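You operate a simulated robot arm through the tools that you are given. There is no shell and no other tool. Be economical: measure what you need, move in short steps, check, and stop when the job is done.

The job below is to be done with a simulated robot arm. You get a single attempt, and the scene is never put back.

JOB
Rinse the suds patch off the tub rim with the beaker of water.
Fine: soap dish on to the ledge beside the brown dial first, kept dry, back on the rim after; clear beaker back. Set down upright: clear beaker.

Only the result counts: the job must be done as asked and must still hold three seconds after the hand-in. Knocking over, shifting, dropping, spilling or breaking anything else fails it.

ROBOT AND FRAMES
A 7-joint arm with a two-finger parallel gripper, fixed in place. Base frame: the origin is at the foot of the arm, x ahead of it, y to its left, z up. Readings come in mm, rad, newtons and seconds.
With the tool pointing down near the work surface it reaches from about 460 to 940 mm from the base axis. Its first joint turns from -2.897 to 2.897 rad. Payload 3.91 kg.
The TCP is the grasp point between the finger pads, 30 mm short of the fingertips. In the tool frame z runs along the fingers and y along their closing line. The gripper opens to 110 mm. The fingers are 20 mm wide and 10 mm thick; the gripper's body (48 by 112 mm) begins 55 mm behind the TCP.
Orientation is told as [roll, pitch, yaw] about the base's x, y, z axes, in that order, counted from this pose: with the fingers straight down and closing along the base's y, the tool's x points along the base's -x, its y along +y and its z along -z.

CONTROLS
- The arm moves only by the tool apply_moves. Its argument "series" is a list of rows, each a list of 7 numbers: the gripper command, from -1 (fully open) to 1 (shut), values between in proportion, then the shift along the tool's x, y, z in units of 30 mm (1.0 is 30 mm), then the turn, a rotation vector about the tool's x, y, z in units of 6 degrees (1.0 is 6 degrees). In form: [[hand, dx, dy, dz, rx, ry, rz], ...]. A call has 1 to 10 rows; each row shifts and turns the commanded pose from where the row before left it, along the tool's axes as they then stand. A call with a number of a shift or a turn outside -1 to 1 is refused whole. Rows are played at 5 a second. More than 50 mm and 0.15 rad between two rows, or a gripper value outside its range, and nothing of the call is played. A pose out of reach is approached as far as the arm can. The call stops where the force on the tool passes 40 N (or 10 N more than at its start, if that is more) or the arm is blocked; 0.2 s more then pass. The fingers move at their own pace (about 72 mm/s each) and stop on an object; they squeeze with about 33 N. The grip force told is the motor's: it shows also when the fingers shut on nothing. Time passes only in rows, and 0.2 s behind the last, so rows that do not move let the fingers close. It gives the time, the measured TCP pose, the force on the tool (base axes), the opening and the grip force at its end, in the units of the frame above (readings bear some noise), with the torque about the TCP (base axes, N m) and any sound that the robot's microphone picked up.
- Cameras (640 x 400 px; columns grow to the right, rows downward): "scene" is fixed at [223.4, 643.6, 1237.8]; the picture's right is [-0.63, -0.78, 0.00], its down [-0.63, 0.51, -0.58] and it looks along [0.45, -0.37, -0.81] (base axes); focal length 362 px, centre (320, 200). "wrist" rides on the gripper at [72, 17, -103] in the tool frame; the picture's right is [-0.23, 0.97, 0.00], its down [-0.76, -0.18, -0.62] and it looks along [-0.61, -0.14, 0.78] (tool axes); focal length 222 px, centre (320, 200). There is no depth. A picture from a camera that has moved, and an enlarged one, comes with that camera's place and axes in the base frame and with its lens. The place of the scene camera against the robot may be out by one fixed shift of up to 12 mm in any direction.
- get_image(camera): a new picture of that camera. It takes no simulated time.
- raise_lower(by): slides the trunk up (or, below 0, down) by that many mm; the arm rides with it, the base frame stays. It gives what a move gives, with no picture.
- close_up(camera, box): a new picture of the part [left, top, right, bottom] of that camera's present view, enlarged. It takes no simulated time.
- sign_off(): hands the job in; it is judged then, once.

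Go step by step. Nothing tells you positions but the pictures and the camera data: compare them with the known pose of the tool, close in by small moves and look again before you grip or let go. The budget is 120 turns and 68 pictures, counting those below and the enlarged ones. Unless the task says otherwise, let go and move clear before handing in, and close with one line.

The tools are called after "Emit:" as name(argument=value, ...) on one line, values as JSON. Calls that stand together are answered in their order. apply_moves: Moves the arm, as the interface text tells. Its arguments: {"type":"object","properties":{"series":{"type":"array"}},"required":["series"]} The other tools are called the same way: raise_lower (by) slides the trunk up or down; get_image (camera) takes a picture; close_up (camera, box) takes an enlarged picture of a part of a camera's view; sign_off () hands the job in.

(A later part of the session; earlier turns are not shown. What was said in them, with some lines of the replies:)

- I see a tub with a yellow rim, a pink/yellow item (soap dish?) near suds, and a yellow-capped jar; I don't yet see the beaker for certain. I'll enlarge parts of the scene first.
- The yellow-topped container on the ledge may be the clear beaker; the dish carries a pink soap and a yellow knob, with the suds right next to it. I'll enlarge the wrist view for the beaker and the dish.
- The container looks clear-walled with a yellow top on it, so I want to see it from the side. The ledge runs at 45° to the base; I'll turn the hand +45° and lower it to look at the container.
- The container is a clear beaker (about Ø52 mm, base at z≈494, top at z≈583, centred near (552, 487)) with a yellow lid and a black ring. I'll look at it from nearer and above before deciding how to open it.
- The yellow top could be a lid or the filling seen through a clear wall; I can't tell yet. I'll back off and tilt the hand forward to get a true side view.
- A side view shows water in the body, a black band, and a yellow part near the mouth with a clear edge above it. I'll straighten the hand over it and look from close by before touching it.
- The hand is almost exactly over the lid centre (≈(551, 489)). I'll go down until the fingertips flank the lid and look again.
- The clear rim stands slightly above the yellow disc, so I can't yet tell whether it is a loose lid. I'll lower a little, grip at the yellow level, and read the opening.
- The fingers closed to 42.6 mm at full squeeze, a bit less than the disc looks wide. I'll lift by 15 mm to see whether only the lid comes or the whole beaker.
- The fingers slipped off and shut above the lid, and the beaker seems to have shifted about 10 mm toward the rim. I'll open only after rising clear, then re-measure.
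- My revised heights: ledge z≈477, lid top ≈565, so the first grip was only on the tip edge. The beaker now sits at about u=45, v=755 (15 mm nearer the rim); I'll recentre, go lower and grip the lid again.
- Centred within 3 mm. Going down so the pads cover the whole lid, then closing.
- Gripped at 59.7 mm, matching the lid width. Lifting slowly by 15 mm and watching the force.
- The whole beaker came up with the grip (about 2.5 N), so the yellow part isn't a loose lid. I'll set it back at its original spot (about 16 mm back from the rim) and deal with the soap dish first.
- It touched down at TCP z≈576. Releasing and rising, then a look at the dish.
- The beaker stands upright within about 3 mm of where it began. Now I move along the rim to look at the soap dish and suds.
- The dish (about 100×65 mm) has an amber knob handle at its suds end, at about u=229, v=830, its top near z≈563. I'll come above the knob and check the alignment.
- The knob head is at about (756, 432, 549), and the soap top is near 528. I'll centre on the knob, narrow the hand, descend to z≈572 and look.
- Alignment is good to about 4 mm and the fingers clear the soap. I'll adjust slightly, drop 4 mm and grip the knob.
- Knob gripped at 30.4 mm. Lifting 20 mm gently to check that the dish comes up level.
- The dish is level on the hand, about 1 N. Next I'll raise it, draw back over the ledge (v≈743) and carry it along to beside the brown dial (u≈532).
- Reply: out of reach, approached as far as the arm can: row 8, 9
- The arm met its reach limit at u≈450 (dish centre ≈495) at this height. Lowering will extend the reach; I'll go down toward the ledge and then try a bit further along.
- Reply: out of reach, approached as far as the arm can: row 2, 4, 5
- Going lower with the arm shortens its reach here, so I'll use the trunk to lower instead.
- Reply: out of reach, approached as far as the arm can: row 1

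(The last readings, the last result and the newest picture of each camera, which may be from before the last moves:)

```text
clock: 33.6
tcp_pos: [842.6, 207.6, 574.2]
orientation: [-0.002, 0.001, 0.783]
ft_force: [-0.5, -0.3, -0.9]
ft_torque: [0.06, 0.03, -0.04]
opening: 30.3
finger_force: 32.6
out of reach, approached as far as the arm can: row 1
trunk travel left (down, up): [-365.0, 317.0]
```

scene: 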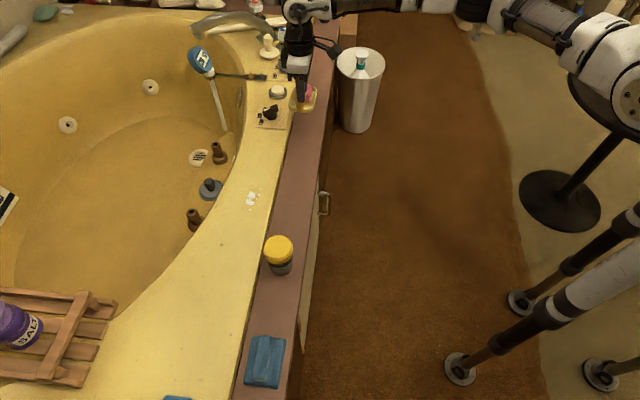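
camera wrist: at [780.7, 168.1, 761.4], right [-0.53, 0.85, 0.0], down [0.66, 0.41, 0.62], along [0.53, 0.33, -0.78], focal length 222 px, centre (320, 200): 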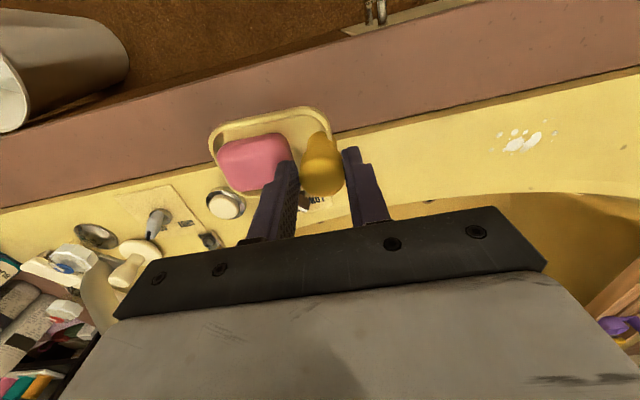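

I'll raise the arm 120 mm and lower the trunk 120 mm, which keeps the dish's height but gains reach, then try along +u again.

Emit:
apply_moves(series=[[1, 0, 0, -0.8, 0, 0, 0], [1, 0, 0, -0.8, 0, 0, 0], [1, 0, 0, -0.8, 0, 0, 0], [1, 0, 0, -0.8, 0, 0, 0], [1, 0, 0, -0.8, 0, 0, 0]])

Emit:
raise_lower(by=-110)

Emit:
apply_moves(series=[[1, 0, -0.5, 0, 0, 0, 0], [1, 0, -0.5, 0, 0, 0, 0], [1, 0, 0, 0, 0, 0, 0]])

```text
clock: 34.8
tcp_pos: [841.0, 206.6, 696.7]
orientation: [0.0, 0.0, 0.783]
ft_force: [0.2, 0.4, -2.0]
ft_torque: [0.04, 0.04, -0.01]
opening: 30.3
finger_force: 32.9
trunk travel left (down, up): [-365.0, 317.0]
```

```text
clock: 36.2
tcp_pos: [842.8, 207.3, 585.2]
orientation: [-0.003, -0.001, 0.783]
ft_force: [0.2, 0.9, -1.5]
ft_torque: [0.05, 0.03, -0.01]
opening: 30.4
finger_force: 33.2
trunk travel left (down, up): [-255.0, 427.0]
```

```text
clock: 37.0
tcp_pos: [842.4, 206.7, 586.4]
orientation: [-0.002, 0.0, 0.784]
ft_force: [-0.1, -0.3, -1.3]
ft_torque: [0.02, 0.06, -0.02]
opening: 30.7
finger_force: 33.2
out of reach, approached as far as the arm can: row 1, 2
trunk travel left (down, up): [-255.0, 427.0]
```

The limit stays the same, but at this spot the dish (u≈447–550) already lies alongside the dial (u≈532) on the ledge. I'll lower it here with the arm.

Emit:
apply_moves(series=[[1, 0, 0, 0.5, 0, 0, 0], [1, 0, 0, 0.4, 0, 0, 0], [1, 0, 0, 0, 0, 0, 0]])

Emit:
get_image(camera="wrist")

Emit:
close_up(camera="scene", box=[232, 75, 344, 145])

```text
clock: 37.8
tcp_pos: [842.2, 205.9, 559.7]
orientation: [-0.001, 0.001, 0.782]
ft_force: [0.0, 0.7, -1.6]
ft_torque: [0.06, 0.07, 0.02]
opening: 30.5
finger_force: 33.1
trunk travel left (down, up): [-255.0, 427.0]
```

```text
27 pictures are left
camera wrist: at [778.6, 168.1, 663.0], right [-0.53, 0.85, 0.0], down [0.66, 0.41, 0.62], along [0.53, 0.33, -0.78], focal length 222 px, centre (320, 200)
```

wrist: 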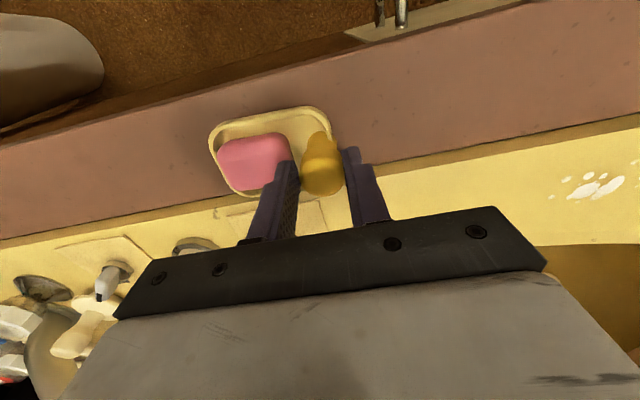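

```text
5.71 times, centred on (288, 110) of scene
camera zoom: at [223.4, 643.6, 1237.8], right [-0.63, -0.78, 0.0], down [-0.63, 0.51, -0.58], along [0.45, -0.37, -0.81], focal length 2071 px, centre (503, 714)
```

zoom: 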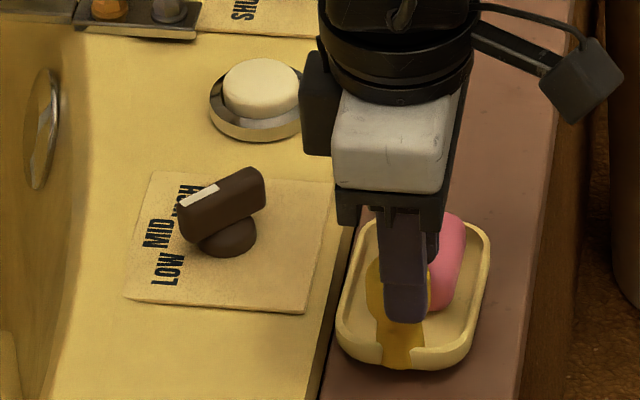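

The dish is over the ledge right beside the dial panel. A 4 mm shift away from the rim, then small steps down until contact.

Emit:
apply_moves(series=[[1, 0.15, 0, 0.2, 0, 0, 0], [1, 0, 0, 0.15, 0, 0, 0], [1, 0, 0, 0, 0, 0, 0]])

Emit:
apply_moves(series=[[1, 0, 0, 0.1, 0, 0, 0], [1, 0, 0, 0.1, 0, 0, 0], [1, 0, 0, 0, 0, 0, 0]])

```text
clock: 38.6
tcp_pos: [838.2, 202.0, 549.1]
orientation: [-0.002, -0.001, 0.784]
ft_force: [-0.9, -0.1, -1.9]
ft_torque: [0.04, 0.09, 0.01]
opening: 30.3
finger_force: 32.8
trunk travel left (down, up): [-255.0, 427.0]
```

```text
clock: 39.4
tcp_pos: [839.0, 203.0, 547.6]
orientation: [-0.005, -0.007, 0.783]
ft_force: [7.9, -1.1, 27.3]
ft_torque: [-0.44, 0.27, 0.13]
opening: 30.4
finger_force: 33.2
trunk travel left (down, up): [-255.0, 427.0]
```

Contact at z≈548. I'll ease up 3 mm, open, and rise.

Emit:
apply_moves(series=[[1, 0, 0, -0.12, 0, 0, 0], [0.2, 0, 0, 0, 0, 0, 0], [0, 0, 0, 0, 0, 0, 0], [0, 0, 0, -0.5, 0, 0, 0], [0, 0, 0, -1, 0, 0, 0], [0, 0, 0, -1, 0, 0, 0], [-0.5, 0, 0, -1, 0, 0, 0]])

Emit:
close_up(camera="scene", box=[232, 75, 344, 145])

```text
clock: 41.0
tcp_pos: [839.2, 203.6, 640.2]
orientation: [-0.003, 0.0, 0.782]
ft_force: [0.0, -0.7, -0.5]
ft_torque: [0.01, 0.0, 0.01]
opening: 82.6
finger_force: 0.0
out of reach, approached as far as the arm can: row 7
trunk travel left (down, up): [-255.0, 427.0]
```

```text
5.71 times, centred on (288, 110) of scene
camera zoom: at [223.4, 643.6, 1237.8], right [-0.63, -0.78, 0.0], down [-0.63, 0.51, -0.58], along [0.45, -0.37, -0.81], focal length 2071 px, centre (503, 714)
```

zoom: 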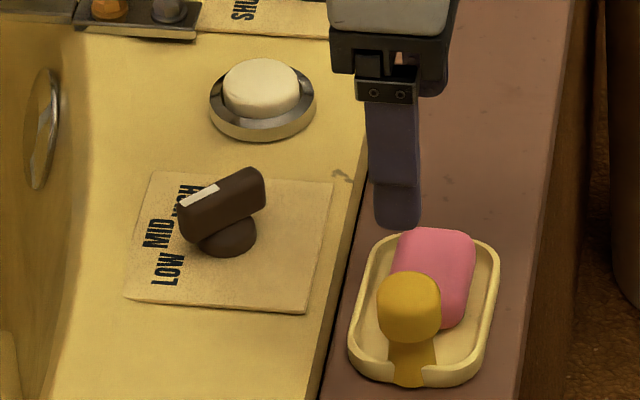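

The dish is on the ledge beside the dial. Now I'll swing back in front of the beaker, tilting the hand so the fingers point forward for a side grip (so I can pour by rolling the wrist).

Emit:
apply_moves(series=[[-1, 0.9, 0.3, 0, 0, 0, 0], [-1, 0.9, 0.6, 0, 0, 0, 0], [-1, 0.9, 1, 0, 0, 0, 0], [-1, 0.9, 1, 0, 0, 0, 0], [-1, 0.5, 1, 0, 0, 0, 0], [-1, 0.5, 1, 0, 0, 0, 0], [-1, 0, 1, 0, 0, 0, 0], [-1, 0, 1, 0, 0, 0, 0], [-1, 0, 1, 0, 0, 0, 0], [-1, 0, 1, 0, 0, 0, 0]])

Emit:
apply_moves(series=[[-1, 0, 1, 0, 0, 0, 0], [-1, 0, 1, 0, 0, 0, 0], [-1, 0, 1, 0, 0, 0, 0], [-1, 0, 1, 0, 0, 0, 0], [-1, 0, 0.6, 0, 0, -1, 0], [-1, 0, 0, 0, 0, -1, 0], [-1, 0, 0, 0, 0, -1, 0], [-1, 0, 0, 0, 0, -1, 0], [-1, 0, 0, 0, 0, -1, 0], [-1, 0, 0, 0, 0, -1, 0]])

Emit:
apply_moves(series=[[-1, 0, 0, 0, 0, -1, 0], [-1, 0, 0, 0, 0, -1, 0], [-1, 0, 0, 0, 0, -1, 0], [-1, 0, 0, 0, 0, -1, 0], [-1, 0, 0, 0, 0, -1, 0], [-1, 0, 0, 0, 0, -1, 0], [-1, 0, 0, 0, 0, 0, 0]])

```text
clock: 43.2
tcp_pos: [550.4, 294.7, 641.5]
orientation: [-0.003, -0.002, 0.784]
ft_force: [0.3, -0.6, -0.4]
ft_torque: [0.02, -0.03, 0.02]
opening: 109.8
finger_force: 0.0
trunk travel left (down, up): [-255.0, 427.0]
```

```text
clock: 45.4
tcp_pos: [454.3, 392.9, 641.5]
orientation: [-0.002, -0.63, 0.786]
ft_force: [0.0, 0.1, -0.1]
ft_torque: [-0.02, 0.02, 0.0]
opening: 110.0
finger_force: 0.0
trunk travel left (down, up): [-255.0, 427.0]
```

```text
clock: 47.0
tcp_pos: [455.5, 397.7, 639.0]
orientation: [-0.005, -1.259, 0.785]
ft_force: [-0.5, 1.2, 0.0]
ft_torque: [0.02, -0.01, -0.02]
opening: 110.0
finger_force: 0.1
out of reach, approached as far as the arm can: row 6
trunk travel left (down, up): [-255.0, 427.0]
```

The hand is tilted 72° at u≈41, v≈603. I'll lower with the trunk to beaker mid-body height and look.

Emit:
raise_lower(by=-127)

Emit:
get_image(camera="wrist")

```text
clock: 48.6
tcp_pos: [455.8, 397.4, 512.6]
orientation: [-0.005, -1.256, 0.787]
ft_force: [0.0, 0.0, 0.1]
ft_torque: [-0.02, 0.04, 0.03]
opening: 110.0
finger_force: 0.1
trunk travel left (down, up): [-128.0, 554.0]
```

```text
24 pictures are left
camera wrist: at [358.4, 325.4, 475.9], right [-0.64, 0.74, 0.21], down [-0.13, -0.38, 0.92], along [0.76, 0.56, 0.34], focal length 222 px, centre (320, 200)
```

wrist: 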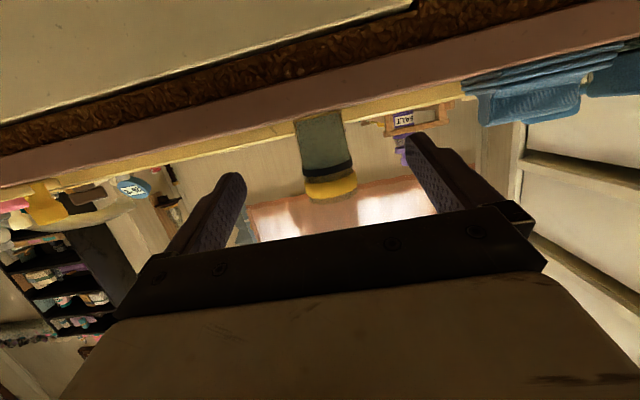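

Emit:
close_up(camera="wrist", box=[272, 95, 384, 210])

```text
3.48 times, centred on (328, 152) of wrist
camera zoom: at [358.4, 325.4, 475.9], right [-0.64, 0.74, 0.21], down [-0.13, -0.38, 0.92], along [0.76, 0.56, 0.34], focal length 773 px, centre (292, 365)
```

zoom: 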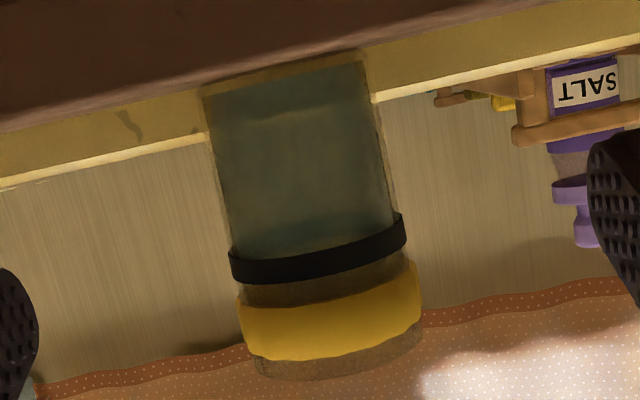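

The side view is clear: water fills the body to the black band, and the yellow part sits under the clear rim as a fixed part. The beaker axis is at u≈44.6, v≈740. I'll slide forward around it at mid-body height.

Emit:
apply_moves(series=[[-1, -0.235, -0.05, 0.72, 0, 0, 0], [-1, -0.235, -0.06, 0.72, 0, 0, 0], [-1, -0.235, 0, 0.72, 0, 0, 0], [-1, -0.235, 0, 0.72, 0, 0, 0], [-1, 0, 0, 0, 0, 0, 0]])

Emit:
get_image(camera="wrist")

```text
clock: 49.8
tcp_pos: [521.0, 458.0, 512.6]
orientation: [-0.006, -1.257, 0.788]
ft_force: [0.2, 0.4, 0.5]
ft_torque: [0.01, 0.01, -0.03]
opening: 110.1
finger_force: 0.2
trunk travel left (down, up): [-128.0, 554.0]
```

```text
22 pictures are left
camera wrist: at [425.1, 386.3, 475.2], right [-0.64, 0.74, 0.21], down [-0.13, -0.38, 0.92], along [0.76, 0.56, 0.34], focal length 222 px, centre (320, 200)
```

wrist: 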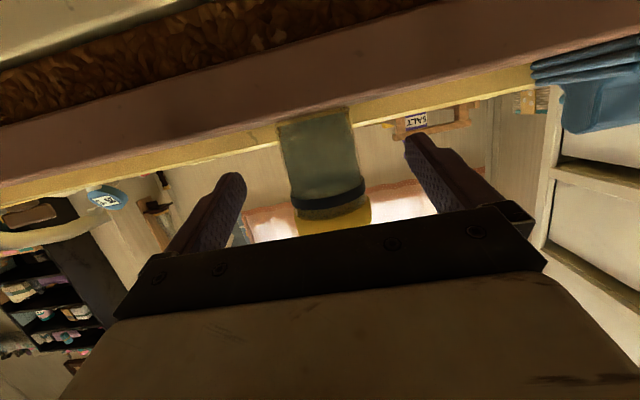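

Well centred. Forward the last 48 mm, then close.

Emit:
apply_moves(series=[[-1, -0.245, 0, 0.76, 0, 0, 0], [-1, -0.245, 0, 0.76, 0, 0, 0], [0, 0, 0, 0, 0, 0, 0], [0, 0, 0, 0, 0, 0, 0], [1, 0, 0, 0, 0, 0, 0], [1, 0, 0, 0, 0, 0, 0]])

```text
clock: 51.2
tcp_pos: [556.4, 494.3, 512.0]
orientation: [-0.006, -1.255, 0.786]
ft_force: [1.5, 1.3, -0.1]
ft_torque: [0.05, -0.01, 0.03]
opening: 57.2
finger_force: 33.3
trunk travel left (down, up): [-128.0, 554.0]
```

Gripped at 57.2 mm on the body. Lifting with the trunk and checking.

Emit:
raise_lower(by=100)

Emit:
get_image(camera="scene")

```text
clock: 52.5
tcp_pos: [555.5, 494.3, 611.5]
orientation: [-0.006, -1.256, 0.788]
ft_force: [0.0, -0.6, -2.8]
ft_torque: [0.0, 0.0, 0.01]
opening: 57.1
finger_force: 32.9
trunk travel left (down, up): [-228.0, 454.0]
```

```text
21 pictures are left
```

scene: 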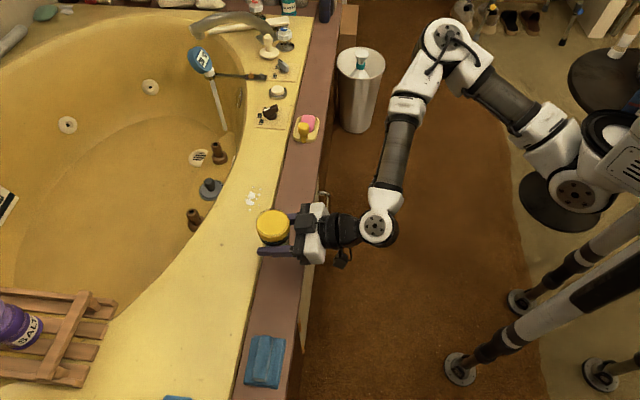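

The beaker is upright in the hand (~2.5 N). I'll carry it to just beside the suds (TCP u≈128, v≈862) so that rolling it toward +u puts the lip over the patch.

Emit:
apply_moves(series=[[1, -0.2, -0.5, 0.62, 0, 0, 0], [1, -0.2, -0.5, 0.62, 0, 0, 0], [1, -0.2, -0.5, 0.64, 0, 0, 0], [1, -0.2, -0.5, 0.64, 0, 0, 0], [1, -0.2, -0.5, 0.64, 0, 0, 0], [1, -0.2, -0.33, 0.64, 0, 0, 0], [1, 0, 0, 0, 0, 0, 0]])

Emit:
close_up(camera="scene", box=[180, 140, 340, 240])

```text
clock: 54.1
tcp_pos: [699.5, 517.0, 611.5]
orientation: [-0.004, -1.257, 0.787]
ft_force: [-0.9, -0.1, -1.4]
ft_torque: [-0.02, -0.03, 0.01]
opening: 56.9
finger_force: 33.4
trunk travel left (down, up): [-228.0, 454.0]
```

```text
4.00 times, centred on (260, 190) of scene
camera zoom: at [223.4, 643.6, 1237.8], right [-0.63, -0.78, 0.0], down [-0.63, 0.51, -0.58], along [0.45, -0.37, -0.81], focal length 1450 px, centre (560, 240)
```

zoom: 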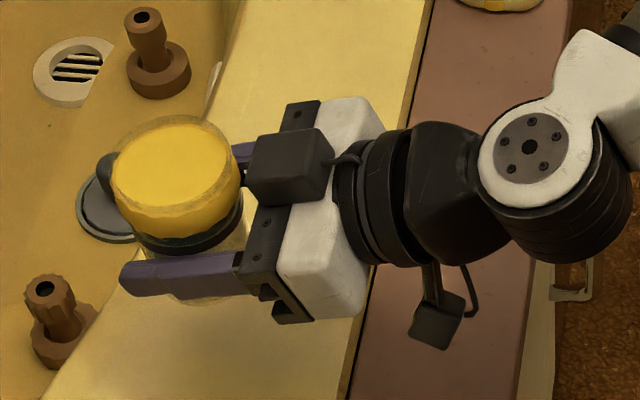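

In position (u≈129, v≈860). I'll lower 20 mm and roll 36° to check the direction before any water comes out.

Emit:
raise_lower(by=-20)

Emit:
apply_moves(series=[[1, 0, 0, 0, 0, 0, 1], [1, 0, 0, 0, 0, 0, 1], [1, 0, 0, 0, 0, 0, 1], [1, 0, 0, 0, 0, 0, 1], [1, 0, 0, 0, 0, 0, 1], [1, 0, 0, 0, 0, 0, 1]])

Emit:
close_up(camera="scene", box=[180, 140, 340, 240])

```text
clock: 54.8
tcp_pos: [699.0, 515.9, 591.2]
orientation: [-0.006, -1.256, 0.787]
ft_force: [-0.7, -0.2, -1.7]
ft_torque: [-0.02, -0.03, -0.02]
opening: 56.9
finger_force: 33.0
trunk travel left (down, up): [-208.0, 474.0]
```

```text
clock: 56.2
tcp_pos: [699.0, 516.4, 592.2]
orientation: [1.067, -0.878, -0.388]
ft_force: [0.3, 0.0, -1.3]
ft_torque: [-0.02, -0.03, 0.01]
opening: 57.0
finger_force: 33.0
trunk travel left (down, up): [-208.0, 474.0]
```

```text
4.00 times, centred on (260, 190) of scene
camera zoom: at [223.4, 643.6, 1237.8], right [-0.63, -0.78, 0.0], down [-0.63, 0.51, -0.58], along [0.45, -0.37, -0.81], focal length 1450 px, centre (560, 240)
```

zoom: 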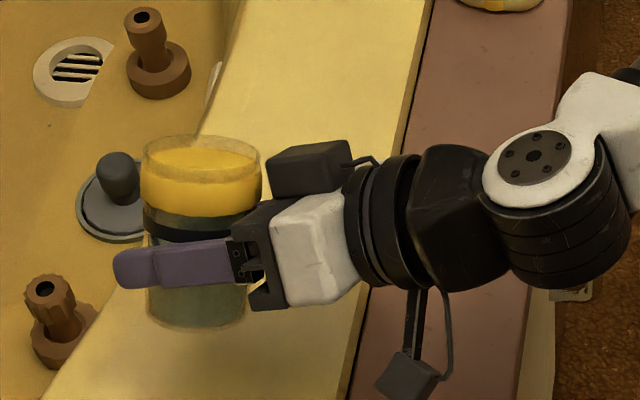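

The beaker tilts toward the suds as wanted. Continuing the roll in steps to start pouring.

Emit:
apply_moves(series=[[1, 0, 0, 0, 0, 0, 0.8], [1, 0, 0, 0, 0, 0, 0.8], [1, 0, 0, 0, 0, 0, 0.8], [1, 0, 0, 0, 0, 0, 0.8], [1, 0, 0, 0, 0, 0, 0.8], [1, 0, 0, 0, 0, 0, 0.8], [1, 0, 0, 0, 0, 0, 0], [1, 0, 0, 0, 0, 0, 0]])

Emit:
close_up(camera="scene", box=[180, 140, 340, 240])

```text
clock: 58.0
tcp_pos: [700.1, 516.3, 591.6]
orientation: [1.227, -0.418, -0.644]
ft_force: [0.4, 0.0, -1.1]
ft_torque: [0.02, 0.0, 0.0]
opening: 57.3
finger_force: 32.6
trunk travel left (down, up): [-208.0, 474.0]
```

```text
4.00 times, centred on (260, 190) of scene
camera zoom: at [223.4, 643.6, 1237.8], right [-0.63, -0.78, 0.0], down [-0.63, 0.51, -0.58], along [0.45, -0.37, -0.81], focal length 1450 px, centre (560, 240)
```

zoom: 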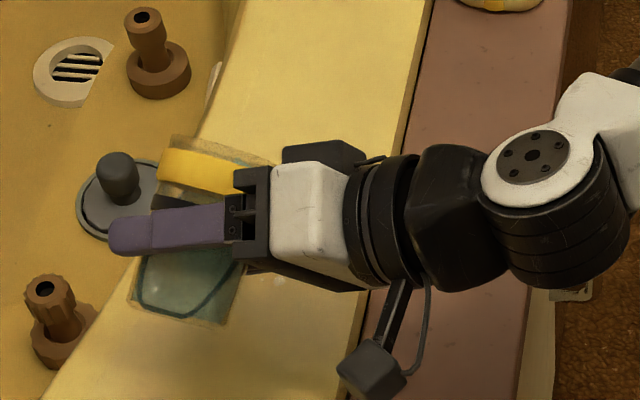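

Emit:
apply_moves(series=[[1, 0, 0, 0, 0, 0, 0.8], [1, 0, 0, 0, 0, 0, 0.8], [1, 0, 0, 0, 0, 0, 0.8], [1, 0, 0, 0, 0, 0, 0], [1, 0, 0, 0, 0, 0, 0]])

Emit:
close_up(camera="scene", box=[200, 140, 296, 200])

```text
clock: 59.2
tcp_pos: [700.7, 515.7, 591.1]
orientation: [1.253, -0.18, -0.73]
ft_force: [-0.9, 1.2, -0.8]
ft_torque: [0.02, -0.01, 0.0]
opening: 57.0
finger_force: 32.3
trunk travel left (down, up): [-208.0, 474.0]
```

```text
6.67 times, centred on (248, 170) of scene
camera zoom: at [223.4, 643.6, 1237.8], right [-0.63, -0.78, 0.0], down [-0.63, 0.51, -0.58], along [0.45, -0.37, -0.81], focal length 2416 px, centre (800, 400)
```

zoom: 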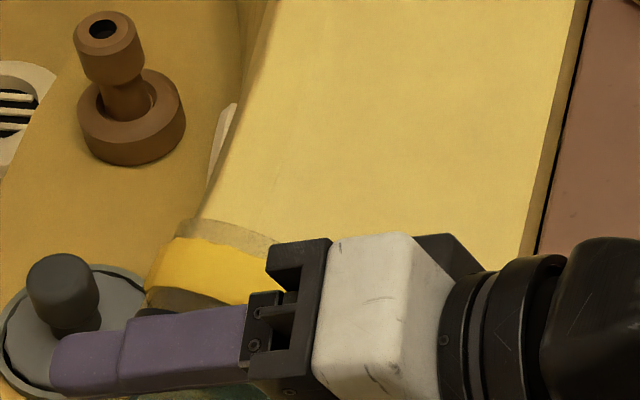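

Emit:
close_up(camera="scene", box=[196, 165, 276, 225])

Emit:
get_image(camera="wrist")

```text
6.67 times, centred on (236, 195) of scene
camera zoom: at [223.4, 643.6, 1237.8], right [-0.63, -0.78, 0.0], down [-0.63, 0.51, -0.58], along [0.45, -0.37, -0.81], focal length 2416 px, centre (880, 233)
```

zoom: 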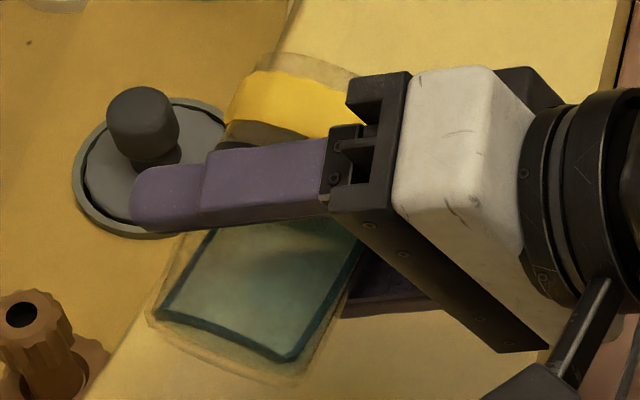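

```text
15 pictures are left
camera wrist: at [579.1, 501.1, 626.9], right [0.25, 0.19, 0.95], down [0.12, -0.98, 0.16], along [0.96, 0.08, -0.27], focal length 222 px, centre (320, 200)
```

wrist: 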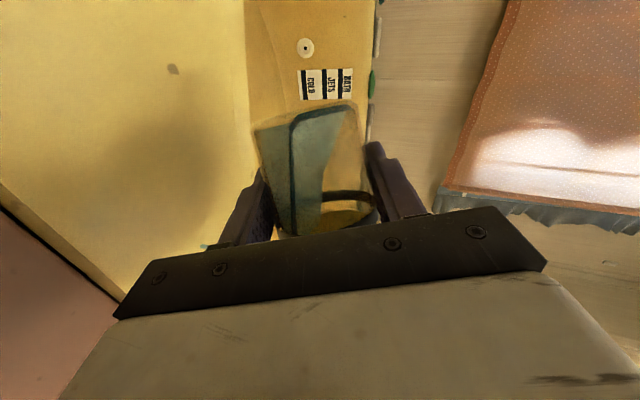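

Water lies along the lower wall, and I can't tell whether it is flowing out past the mouth. I'll wait and read the weight twice.

Emit:
apply_moves(series=[[1, 0, 0, 0, 0, 0, 0], [1, 0, 0, 0, 0, 0, 0], [1, 0, 0, 0, 0, 0, 0], [1, 0, 0, 0, 0, 0, 0]])

Emit:
apply_moves(series=[[1, 0, 0, 0, 0, 0, 0]])

Emit:
apply_moves(series=[[1, 0, 0, 0, 0, 0, 0]])

Emit:
close_up(camera="wrist", box=[200, 90, 400, 230])

```text
clock: 60.2
tcp_pos: [700.7, 515.8, 590.9]
orientation: [1.251, -0.182, -0.729]
ft_force: [-0.5, 0.3, -0.8]
ft_torque: [0.0, -0.03, 0.02]
opening: 56.9
finger_force: 33.0
trunk travel left (down, up): [-208.0, 474.0]
```

```text
clock: 60.6
tcp_pos: [699.5, 516.6, 590.9]
orientation: [1.251, -0.18, -0.731]
ft_force: [0.2, -1.1, -1.3]
ft_torque: [-0.04, -0.05, 0.02]
opening: 57.1
finger_force: 32.6
trunk travel left (down, up): [-208.0, 474.0]
```

```text
clock: 61.0
tcp_pos: [700.1, 515.8, 591.2]
orientation: [1.252, -0.18, -0.731]
ft_force: [0.3, 0.5, -0.8]
ft_torque: [-0.01, -0.01, 0.03]
opening: 56.8
finger_force: 32.7
trunk travel left (down, up): [-208.0, 474.0]
```

```text
2.86 times, centred on (300, 160) of wrist
camera zoom: at [579.0, 501.1, 626.9], right [0.25, 0.19, 0.95], down [0.12, -0.98, 0.16], along [0.96, 0.08, -0.26], focal length 635 px, centre (377, 314)
```

zoom: 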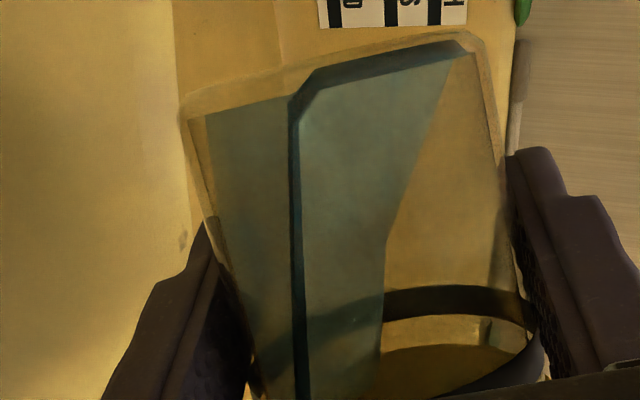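

The measured weight fell from about 1.8 N to about 1.0 N, which suggests water is leaving. I'll keep rolling to empty it over the suds.

Emit:
apply_moves(series=[[1, 0, 0, 0, 0, 0, 0.8], [1, 0, 0, 0, 0, 0, 0.8], [1, 0, 0, 0, 0, 0, 0.8], [1, 0, 0, 0, 0, 0, 0.8], [1, 0, 0, 0, 0, 0, 0], [1, 0, 0, 0, 0, 0, 0], [1, 0, 0, 0, 0, 0, 0]])

Emit:
get_image(camera="wrist")

```text
clock: 62.6
tcp_pos: [699.9, 515.9, 592.3]
orientation: [1.256, 0.137, -0.833]
ft_force: [0.6, 0.8, -0.4]
ft_torque: [0.02, -0.01, -0.02]
opening: 57.1
finger_force: 33.3
trunk travel left (down, up): [-208.0, 474.0]
```

```text
13 pictures are left
camera wrist: at [587.1, 502.4, 649.9], right [0.46, -0.06, 0.89], down [0.03, -1.0, -0.08], along [0.89, 0.06, -0.46], focal length 222 px, centre (320, 200)
```

wrist: 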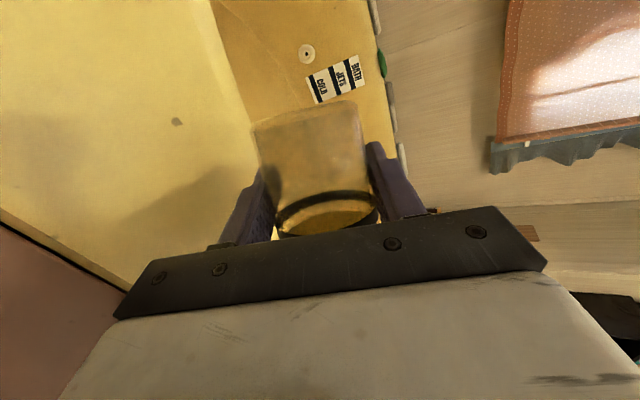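

The beaker is now empty, so the pour worked. I'll roll it back upright and draw away to check the suds.

Emit:
apply_moves(series=[[1, 0, 0, 0, 0, 0, -1], [1, 0, 0, 0, 0, 0, -1], [1, 0, 0, 0, 0, 0, -1], [1, 0, 0, 0, 0, 0, -1], [1, 0, 0, 0, 0, 0, -1], [1, 0, 0, 0, 0, 0, -1], [1, 0, 0, 0, 0, 0, -1], [1, 0, 0, 0, 0, 0, -1], [1, 0, 0, 0, 0, 0, -1], [1, 0, 0, 0, 0, 0, -1]])

Emit:
apply_moves(series=[[1, 0, 0, 0, 0, 0, -1], [1, 0, 0, 0, 0, 0, -1], [1, 0, 0, 0, 0, 0, -1], [1, 0, 0, 0, 0, 0, -1], [1, 0, 0, 0, 0, 0, -1], [1, 0, 0, 0, 0, 0, -1], [1, 0, 0, 0, 0, 0, -0.4], [1, 0, 0, 0, 0, 0, 0]])

Emit:
apply_moves(series=[[1, 0.2, 0.5, -0.64, 0, 0, 0], [1, 0.2, 0.5, -0.64, 0, 0, 0], [1, 0.2, 0.5, -0.64, 0, 0, 0], [1, 0.2, 0.5, -0.64, 0, 0, 0], [1, 0.2, 0.5, -0.62, 0, 0, 0], [1, 0.2, 0.33, -0.62, 0, 0, 0], [1, 0, 0, 0, 0, 0, 0]])

Emit:
get_image(camera="scene")

```text
clock: 64.8
tcp_pos: [699.7, 516.9, 590.3]
orientation: [1.087, -0.845, -0.415]
ft_force: [-0.3, 0.4, -0.7]
ft_torque: [0.06, 0.03, 0.0]
opening: 57.1
finger_force: 33.2
trunk travel left (down, up): [-208.0, 474.0]
```

```text
clock: 66.6
tcp_pos: [698.8, 515.4, 591.3]
orientation: [-0.008, -1.258, 0.791]
ft_force: [0.0, 0.4, -0.3]
ft_torque: [0.01, 0.0, 0.0]
opening: 56.9
finger_force: 33.3
trunk travel left (down, up): [-208.0, 474.0]
```

```text
clock: 68.2
tcp_pos: [556.7, 493.5, 591.3]
orientation: [-0.008, -1.257, 0.789]
ft_force: [-0.8, 1.0, -0.4]
ft_torque: [0.0, 0.01, -0.01]
opening: 57.0
finger_force: 33.5
trunk travel left (down, up): [-208.0, 474.0]
```

```text
12 pictures are left
```

scene: 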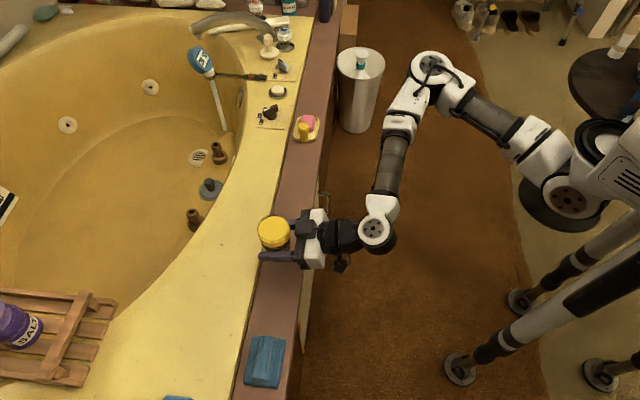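

The suds patch is gone. The beaker is back above its old spot, so I'll lower it with the trunk to just above the ledge.

Emit:
raise_lower(by=-76)

Emit:
apply_moves(series=[[1, 0.06, 0, 0.02, 0, 0, 0], [1, 0.06, 0, 0.02, 0, 0, 0], [1, 0, 0, 0, 0, 0, 0]])

```text
clock: 69.3
tcp_pos: [555.3, 494.2, 515.2]
orientation: [-0.006, -1.257, 0.785]
ft_force: [-0.3, -0.2, -1.3]
ft_torque: [-0.01, 0.02, 0.01]
opening: 57.3
finger_force: 32.9
trunk travel left (down, up): [-132.0, 550.0]
```

```text
clock: 70.1
tcp_pos: [556.9, 494.8, 512.9]
orientation: [-0.005, -1.26, 0.785]
ft_force: [-0.7, 2.2, 6.7]
ft_torque: [0.17, 0.15, -0.02]
opening: 57.2
finger_force: 33.3
trunk travel left (down, up): [-132.0, 550.0]
```

Contact with the ledge. Opening the fingers and backing straight off along −v.

Emit:
apply_moves(series=[[0, -0.02, 0, 0, 0, 0, 0], [-1, 0, 0, 0, 0, 0, 0], [-1, 0, 0, 0, 0, 0, 0], [-1, 0, 0, 0, 0, 0, 0], [-1, 0.235, 0, -0.72, 0, 0, 0], [-1, 0.235, 0, -0.72, 0, 0, 0], [-1, 0.235, 0, -0.72, 0, 0, 0], [-1, 0.235, 0, -0.72, 0, 0, 0], [-1, 0.235, 0, -0.72, 0, 0, 0], [-1, 0.235, 0, -0.72, 0, 0, 0]])

Emit:
raise_lower(by=131)

Emit:
close_up(camera="scene", box=[212, 170, 324, 290])

```text
clock: 72.3
tcp_pos: [461.1, 396.8, 513.3]
orientation: [-0.003, -1.255, 0.785]
ft_force: [0.1, 0.1, 0.1]
ft_torque: [-0.01, 0.0, 0.0]
opening: 110.0
finger_force: 0.1
trunk travel left (down, up): [-132.0, 550.0]
```

```text
clock: 73.9
tcp_pos: [461.2, 397.8, 643.9]
orientation: [-0.005, -1.256, 0.786]
ft_force: [0.0, 0.6, 0.2]
ft_torque: [0.04, -0.02, 0.0]
opening: 109.8
finger_force: 0.0
trunk travel left (down, up): [-263.0, 419.0]
```

```text
3.33 times, centred on (268, 230) of scene
camera zoom: at [223.4, 643.6, 1237.8], right [-0.63, -0.78, 0.0], down [-0.63, 0.51, -0.58], along [0.45, -0.37, -0.81], focal length 1208 px, centre (493, 100)
```

zoom: 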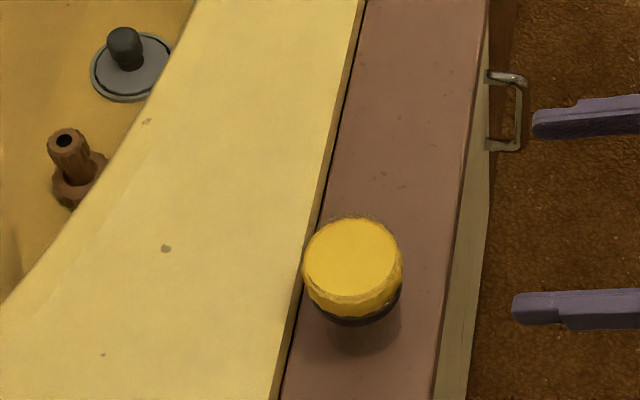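

The beaker stands upright in its place and the rim is clean. I'll straighten the hand and go back to the dish.

Emit:
apply_moves(series=[[-1, 0, 0, 0, 0, 1, 0], [-1, 0, 0, 0, 0, 1, 0], [-1, 0, 0, 0, 0, 1, 0], [-1, 0, 0, 0, 0, 1, 0], [-1, 0, 0, 0, 0, 1, 0], [-1, 0, 0, 0, 0, 1, 0], [-1, 0, 0, 0, 0, 1, 0], [-1, 0, 0, 0, 0, 1, 0], [-1, 0, 0, 0, 0, 1, 0], [-1, 0, 0, 0, 0, 1, 0]])

Emit:
apply_moves(series=[[-1, 0, 0, 0, 0, 1, 0], [-1, 0, 0, 0, 0, 1, 0], [-1, 0, -1, 0, 0, 0, 0], [-1, 0, -1, 0, 0, 0, 0], [-1, 0, -1, 0, 0, 0, 0], [-1, 0, -1, 0, 0, 0, 0], [-1, 0, -1, 0, 0, 0, 0], [-1, 0, -1, 0, 0, 0, 0], [-1, 0, -1, 0, 0, 0, 0], [-1, 0, -1, 0, 0, 0, 0]])

Emit:
apply_moves(series=[[-1, -0.7, -1, 0, 0, 0, 0], [-1, -0.7, -1, 0, 0, 0, 0], [-1, -0.7, -1, 0, 0, 0, 0], [-1, -0.7, -1, 0, 0, 0, 0], [-1, -0.7, -0.7, 0, 0, 0, 0], [-0.3, -0.6, -0.5, 0, 0, 0, 0], [-0.3, 0, 0, 0, 0, 0, 0]])

Emit:
get_image(camera="wrist")

```text
clock: 76.1
tcp_pos: [461.9, 398.8, 644.8]
orientation: [-0.001, -0.208, 0.785]
ft_force: [-0.4, -0.2, -0.4]
ft_torque: [0.0, 0.01, -0.01]
opening: 110.3
finger_force: 0.0
trunk travel left (down, up): [-263.0, 419.0]
```

```text
clock: 78.3
tcp_pos: [629.4, 226.8, 643.7]
orientation: [-0.002, -0.002, 0.784]
ft_force: [-0.3, -0.7, -0.4]
ft_torque: [0.01, 0.03, 0.03]
opening: 109.8
finger_force: 0.0
trunk travel left (down, up): [-263.0, 419.0]
```

```text
clock: 79.9
tcp_pos: [828.4, 203.9, 647.6]
orientation: [0.0, 0.0, 0.782]
ft_force: [-0.1, 0.6, -0.6]
ft_torque: [-0.01, 0.02, -0.01]
opening: 71.5
finger_force: 0.1
trunk travel left (down, up): [-263.0, 419.0]
```

```text
10 pictures are left
camera wrist: at [763.9, 165.3, 749.1], right [-0.53, 0.85, 0.0], down [0.66, 0.41, 0.62], along [0.53, 0.33, -0.78], focal length 222 px, centre (320, 200)
```

wrist: 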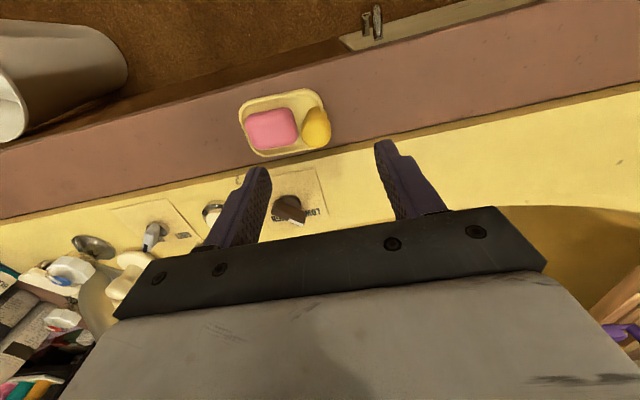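

The knob is at about (838, 204). Moving over it and going down most of the way, then checking.

Emit:
apply_moves(series=[[-0.3, -0.22, -0.23, 0.4, 0, 0, 0], [-0.3, 0, 0, 0.8, 0, 0, 0], [-0.3, 0, 0, 0.8, 0, 0, 0], [-0.3, 0, 0, 0.4, 0, 0, 0], [-0.3, 0, 0, 0, 0, 0, 0]])

Emit:
close_up(camera="wrist", box=[200, 80, 440, 230])

```text
clock: 81.1
tcp_pos: [838.8, 202.6, 572.6]
orientation: [-0.001, 0.0, 0.783]
ft_force: [0.0, -0.6, 0.2]
ft_torque: [0.02, 0.0, -0.01]
opening: 71.6
finger_force: 0.1
trunk travel left (down, up): [-263.0, 419.0]
```

```text
2.67 times, centred on (320, 155) of wrist
camera zoom: at [775.5, 164.6, 675.7], right [-0.53, 0.85, 0.0], down [0.66, 0.41, 0.62], along [0.53, 0.33, -0.78], focal length 592 px, centre (320, 320)
```

zoom: 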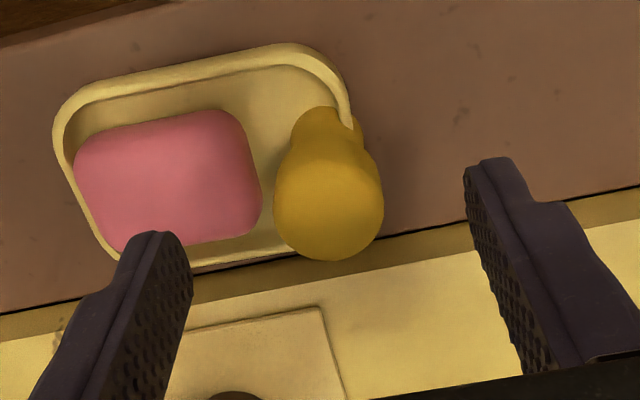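

Aligned. Down to the old grip height and close.

Emit:
apply_moves(series=[[-0.3, 0, 0, 0.4, 0, 0, 0], [-0.3, 0, 0, 0.38, 0, 0, 0], [0.3, 0, 0, 0, 0, 0, 0], [0.5, 0, 0, 0, 0, 0, 0], [1, 0, 0, 0, 0, 0, 0], [1, 0, 0, 0, 0, 0, 0]])

Emit:
apply_moves(series=[[1, 0, 0, -0.1, 0, 0, 0], [1, 0, 0, -0.3, 0, 0, 0], [1, 0, 0, -0.6, 0, 0, 0], [1, 0, 0, -0.8, 0, 0, 0], [1, 0, 0, -0.8, 0, 0, 0], [1, 0, 0, 0, 0, 0, 0]])

Emit:
close_up(camera="scene", box=[232, 75, 344, 145])

```text
clock: 82.5
tcp_pos: [838.0, 201.6, 547.5]
orientation: [-0.003, -0.001, 0.784]
ft_force: [-0.1, 0.1, -0.3]
ft_torque: [0.12, 0.05, 0.02]
opening: 30.3
finger_force: 32.5
trunk travel left (down, up): [-263.0, 419.0]
```

```text
clock: 83.9
tcp_pos: [837.3, 201.9, 627.1]
orientation: [-0.001, 0.0, 0.782]
ft_force: [0.7, -0.4, -1.2]
ft_torque: [0.03, 0.04, -0.01]
opening: 30.3
finger_force: 33.1
trunk travel left (down, up): [-263.0, 419.0]
```

```text
5.71 times, centred on (288, 110) of scene
camera zoom: at [223.4, 643.6, 1237.8], right [-0.63, -0.78, 0.0], down [-0.63, 0.51, -0.58], along [0.45, -0.37, -0.81], focal length 2071 px, centre (503, 714)
```

zoom: 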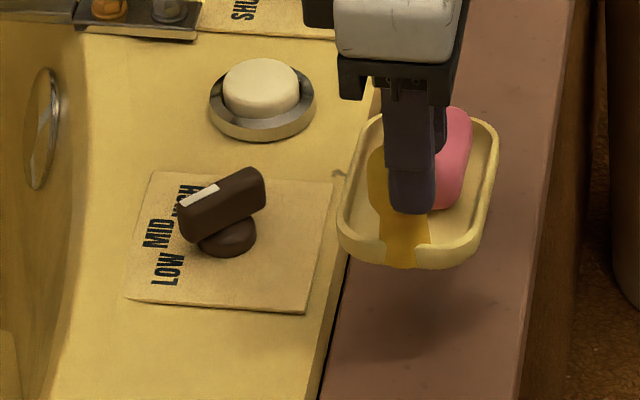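

The dish is up and level. Carrying it back along the ledge and then over to its old place on the rim.

Emit:
apply_moves(series=[[1, 0, 0.75, 0, 0, 0, 0], [1, 0, 0.9, 0, 0, 0, 0], [1, 0, 0.9, 0, 0, 0, 0], [1, 0, 0.9, 0, 0, 0, 0], [1, 0, 0.9, 0, 0, 0, 0], [1, -0.4, 0.9, 0, 0, 0, 0], [1, -0.7, 0.9, 0, 0, 0, 0], [1, -0.8, 0.8, 0, 0, 0, 0], [1, -0.8, 0.4, 0, 0, 0, 0], [1, -0.65, 0, 0, 0, 0, 0]])

Emit:
apply_moves(series=[[1, 0, 0, 0.5, 0, 0, 0], [1, 0, 0, 0.5, 0, 0, 0], [1, 0, 0, 0, 0, 0, 0]])

Emit:
close_up(camera="wrist", box=[200, 80, 440, 230])

```text
clock: 86.1
tcp_pos: [753.5, 427.5, 628.8]
orientation: [-0.002, 0.001, 0.783]
ft_force: [-0.1, 0.2, -1.8]
ft_torque: [0.01, 0.04, 0.04]
opening: 30.4
finger_force: 32.8
trunk travel left (down, up): [-263.0, 419.0]
```

```text
clock: 86.9
tcp_pos: [752.3, 429.6, 597.3]
orientation: [-0.002, 0.0, 0.782]
ft_force: [0.7, -0.1, -2.5]
ft_torque: [0.06, 0.04, -0.01]
opening: 30.3
finger_force: 32.6
trunk travel left (down, up): [-263.0, 419.0]
```

```text
2.67 times, centred on (320, 155) of wrist
camera zoom: at [688.6, 391.9, 700.8], right [-0.53, 0.85, 0.0], down [0.66, 0.41, 0.62], along [0.53, 0.33, -0.78], focal length 592 px, centre (320, 320)
```

zoom: 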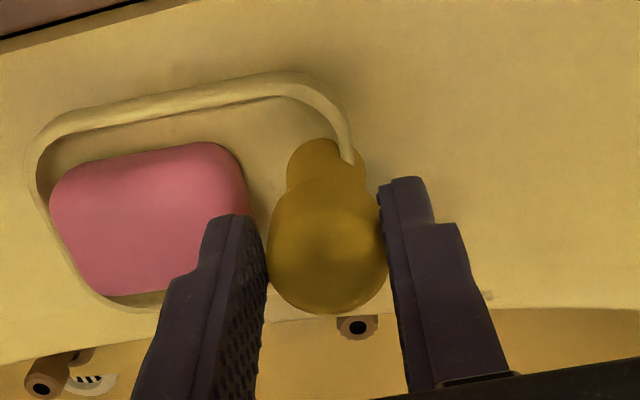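

The view matches the one from the first lift, and the rim is clean with no puddle to be seen. Lowering to contact in small steps.

Emit:
apply_moves(series=[[1, 0, 0, 0.5, 0, 0, 0], [1, 0, 0, 0.35, 0, 0, 0], [1, 0, 0, 0, 0, 0, 0]])

Emit:
apply_moves(series=[[1, 0, 0, 0.07, 0, 0, 0], [1, 0, 0, 0.07, 0, 0, 0], [1, 0, 0, 0, 0, 0, 0]])

```text
clock: 87.7
tcp_pos: [750.7, 429.3, 571.7]
orientation: [-0.002, 0.0, 0.782]
ft_force: [0.0, 0.8, -2.2]
ft_torque: [0.05, 0.04, 0.0]
opening: 30.4
finger_force: 32.9
trunk travel left (down, up): [-263.0, 419.0]
```

```text
clock: 88.5
tcp_pos: [751.9, 431.0, 569.9]
orientation: [-0.002, -0.004, 0.783]
ft_force: [-3.6, -1.7, 14.3]
ft_torque: [0.16, -0.41, 0.01]
opening: 30.4
finger_force: 33.3
trunk travel left (down, up): [-263.0, 419.0]
```

Contact. Easing up 1.5 mm, releasing and rising clear, then a last look.

Emit:
apply_moves(series=[[1, 0, 0, -0.06, 0, 0, 0], [0.2, 0, 0, 0, 0, 0, 0], [0, 0, 0, 0, 0, 0, 0], [0, 0, 0, -0.5, 0, 0, 0], [0, 0, 0, -0.8, 0, 0, 0], [0, 0, 0, -0.8, 0, 0, 0], [0, 0.8, 0, -0.4, 0, 0, 0], [0, 1, 0, 0, 0, 0, 0], [0, 1, 0, 0, 0, 0, 0], [0, 1, 0, 0, 0, 0, 0]])

Emit:
apply_moves(series=[[0, 1, 0, 0, 0, 0, 0], [0, 1, 0, 0, 0, 0, 0], [0, 1, 0, 0, 0, 0, 0], [0, 1, 0, 0, 0, 0, 0], [0, 0, 0, 0, 0, 0, 0]])

Emit:
get_image(camera="scene")

Emit:
close_up(camera="scene", box=[180, 140, 340, 240])

Emit:
close_up(camera="scene", box=[232, 225, 328, 285])

```text
clock: 90.7
tcp_pos: [670.8, 343.8, 644.5]
orientation: [-0.003, -0.001, 0.781]
ft_force: [0.1, 0.5, -0.1]
ft_torque: [0.0, 0.0, -0.05]
opening: 55.1
finger_force: 0.0
trunk travel left (down, up): [-263.0, 419.0]
```

```text
clock: 91.9
tcp_pos: [589.0, 260.4, 644.9]
orientation: [0.0, 0.0, 0.783]
ft_force: [-0.6, 0.7, 0.3]
ft_torque: [0.02, 0.01, 0.01]
opening: 55.1
finger_force: 0.0
trunk travel left (down, up): [-263.0, 419.0]
```

```text
6 pictures are left
```

scene: 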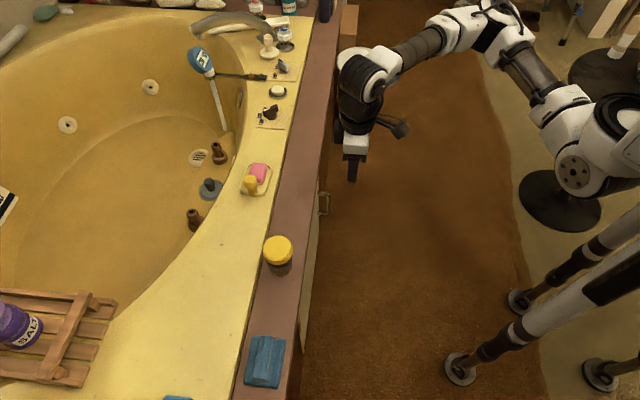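

```text
4.00 times, centred on (260, 190) of scene
camera zoom: at [223.4, 643.6, 1237.8], right [-0.63, -0.78, 0.0], down [-0.63, 0.51, -0.58], along [0.45, -0.37, -0.81], focal length 1450 px, centre (560, 240)
```

zoom: 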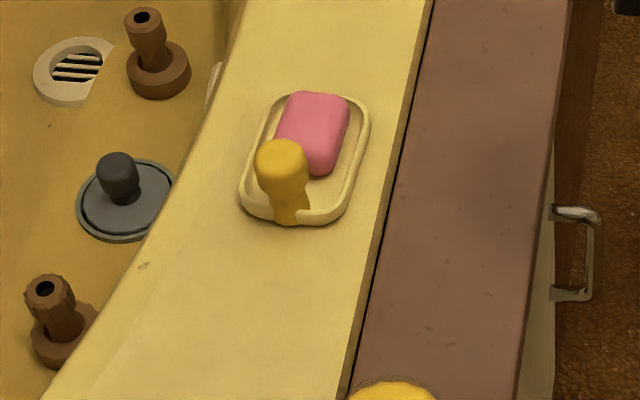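

```text
6.67 times, centred on (280, 255) of scene
camera zoom: at [223.4, 643.6, 1237.8], right [-0.63, -0.78, 0.0], down [-0.63, 0.51, -0.58], along [0.45, -0.37, -0.81], focal length 2416 px, centre (587, -167)
```

zoom: 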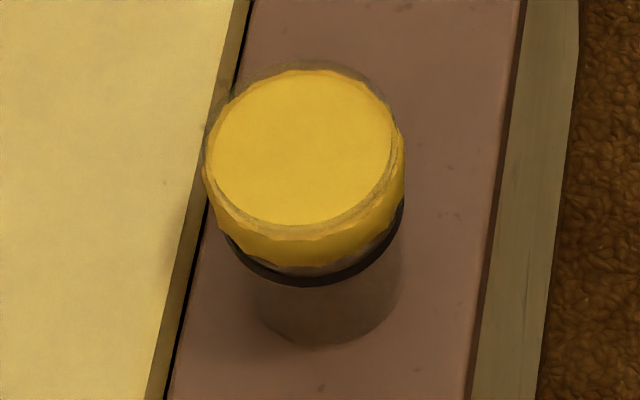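

The suds are gone, the dish is back at its old place on the rim, and the beaker stands upright where it was. The hand is clear, so I'm handing in.

Emit:
sign_off()

```text
The job is handed in.
```

The suds are rinsed off the rim. The soap dish is back in its place on the rim with no water seen on it, and the clear beaker stands upright, empty, within a few mm of where it started.
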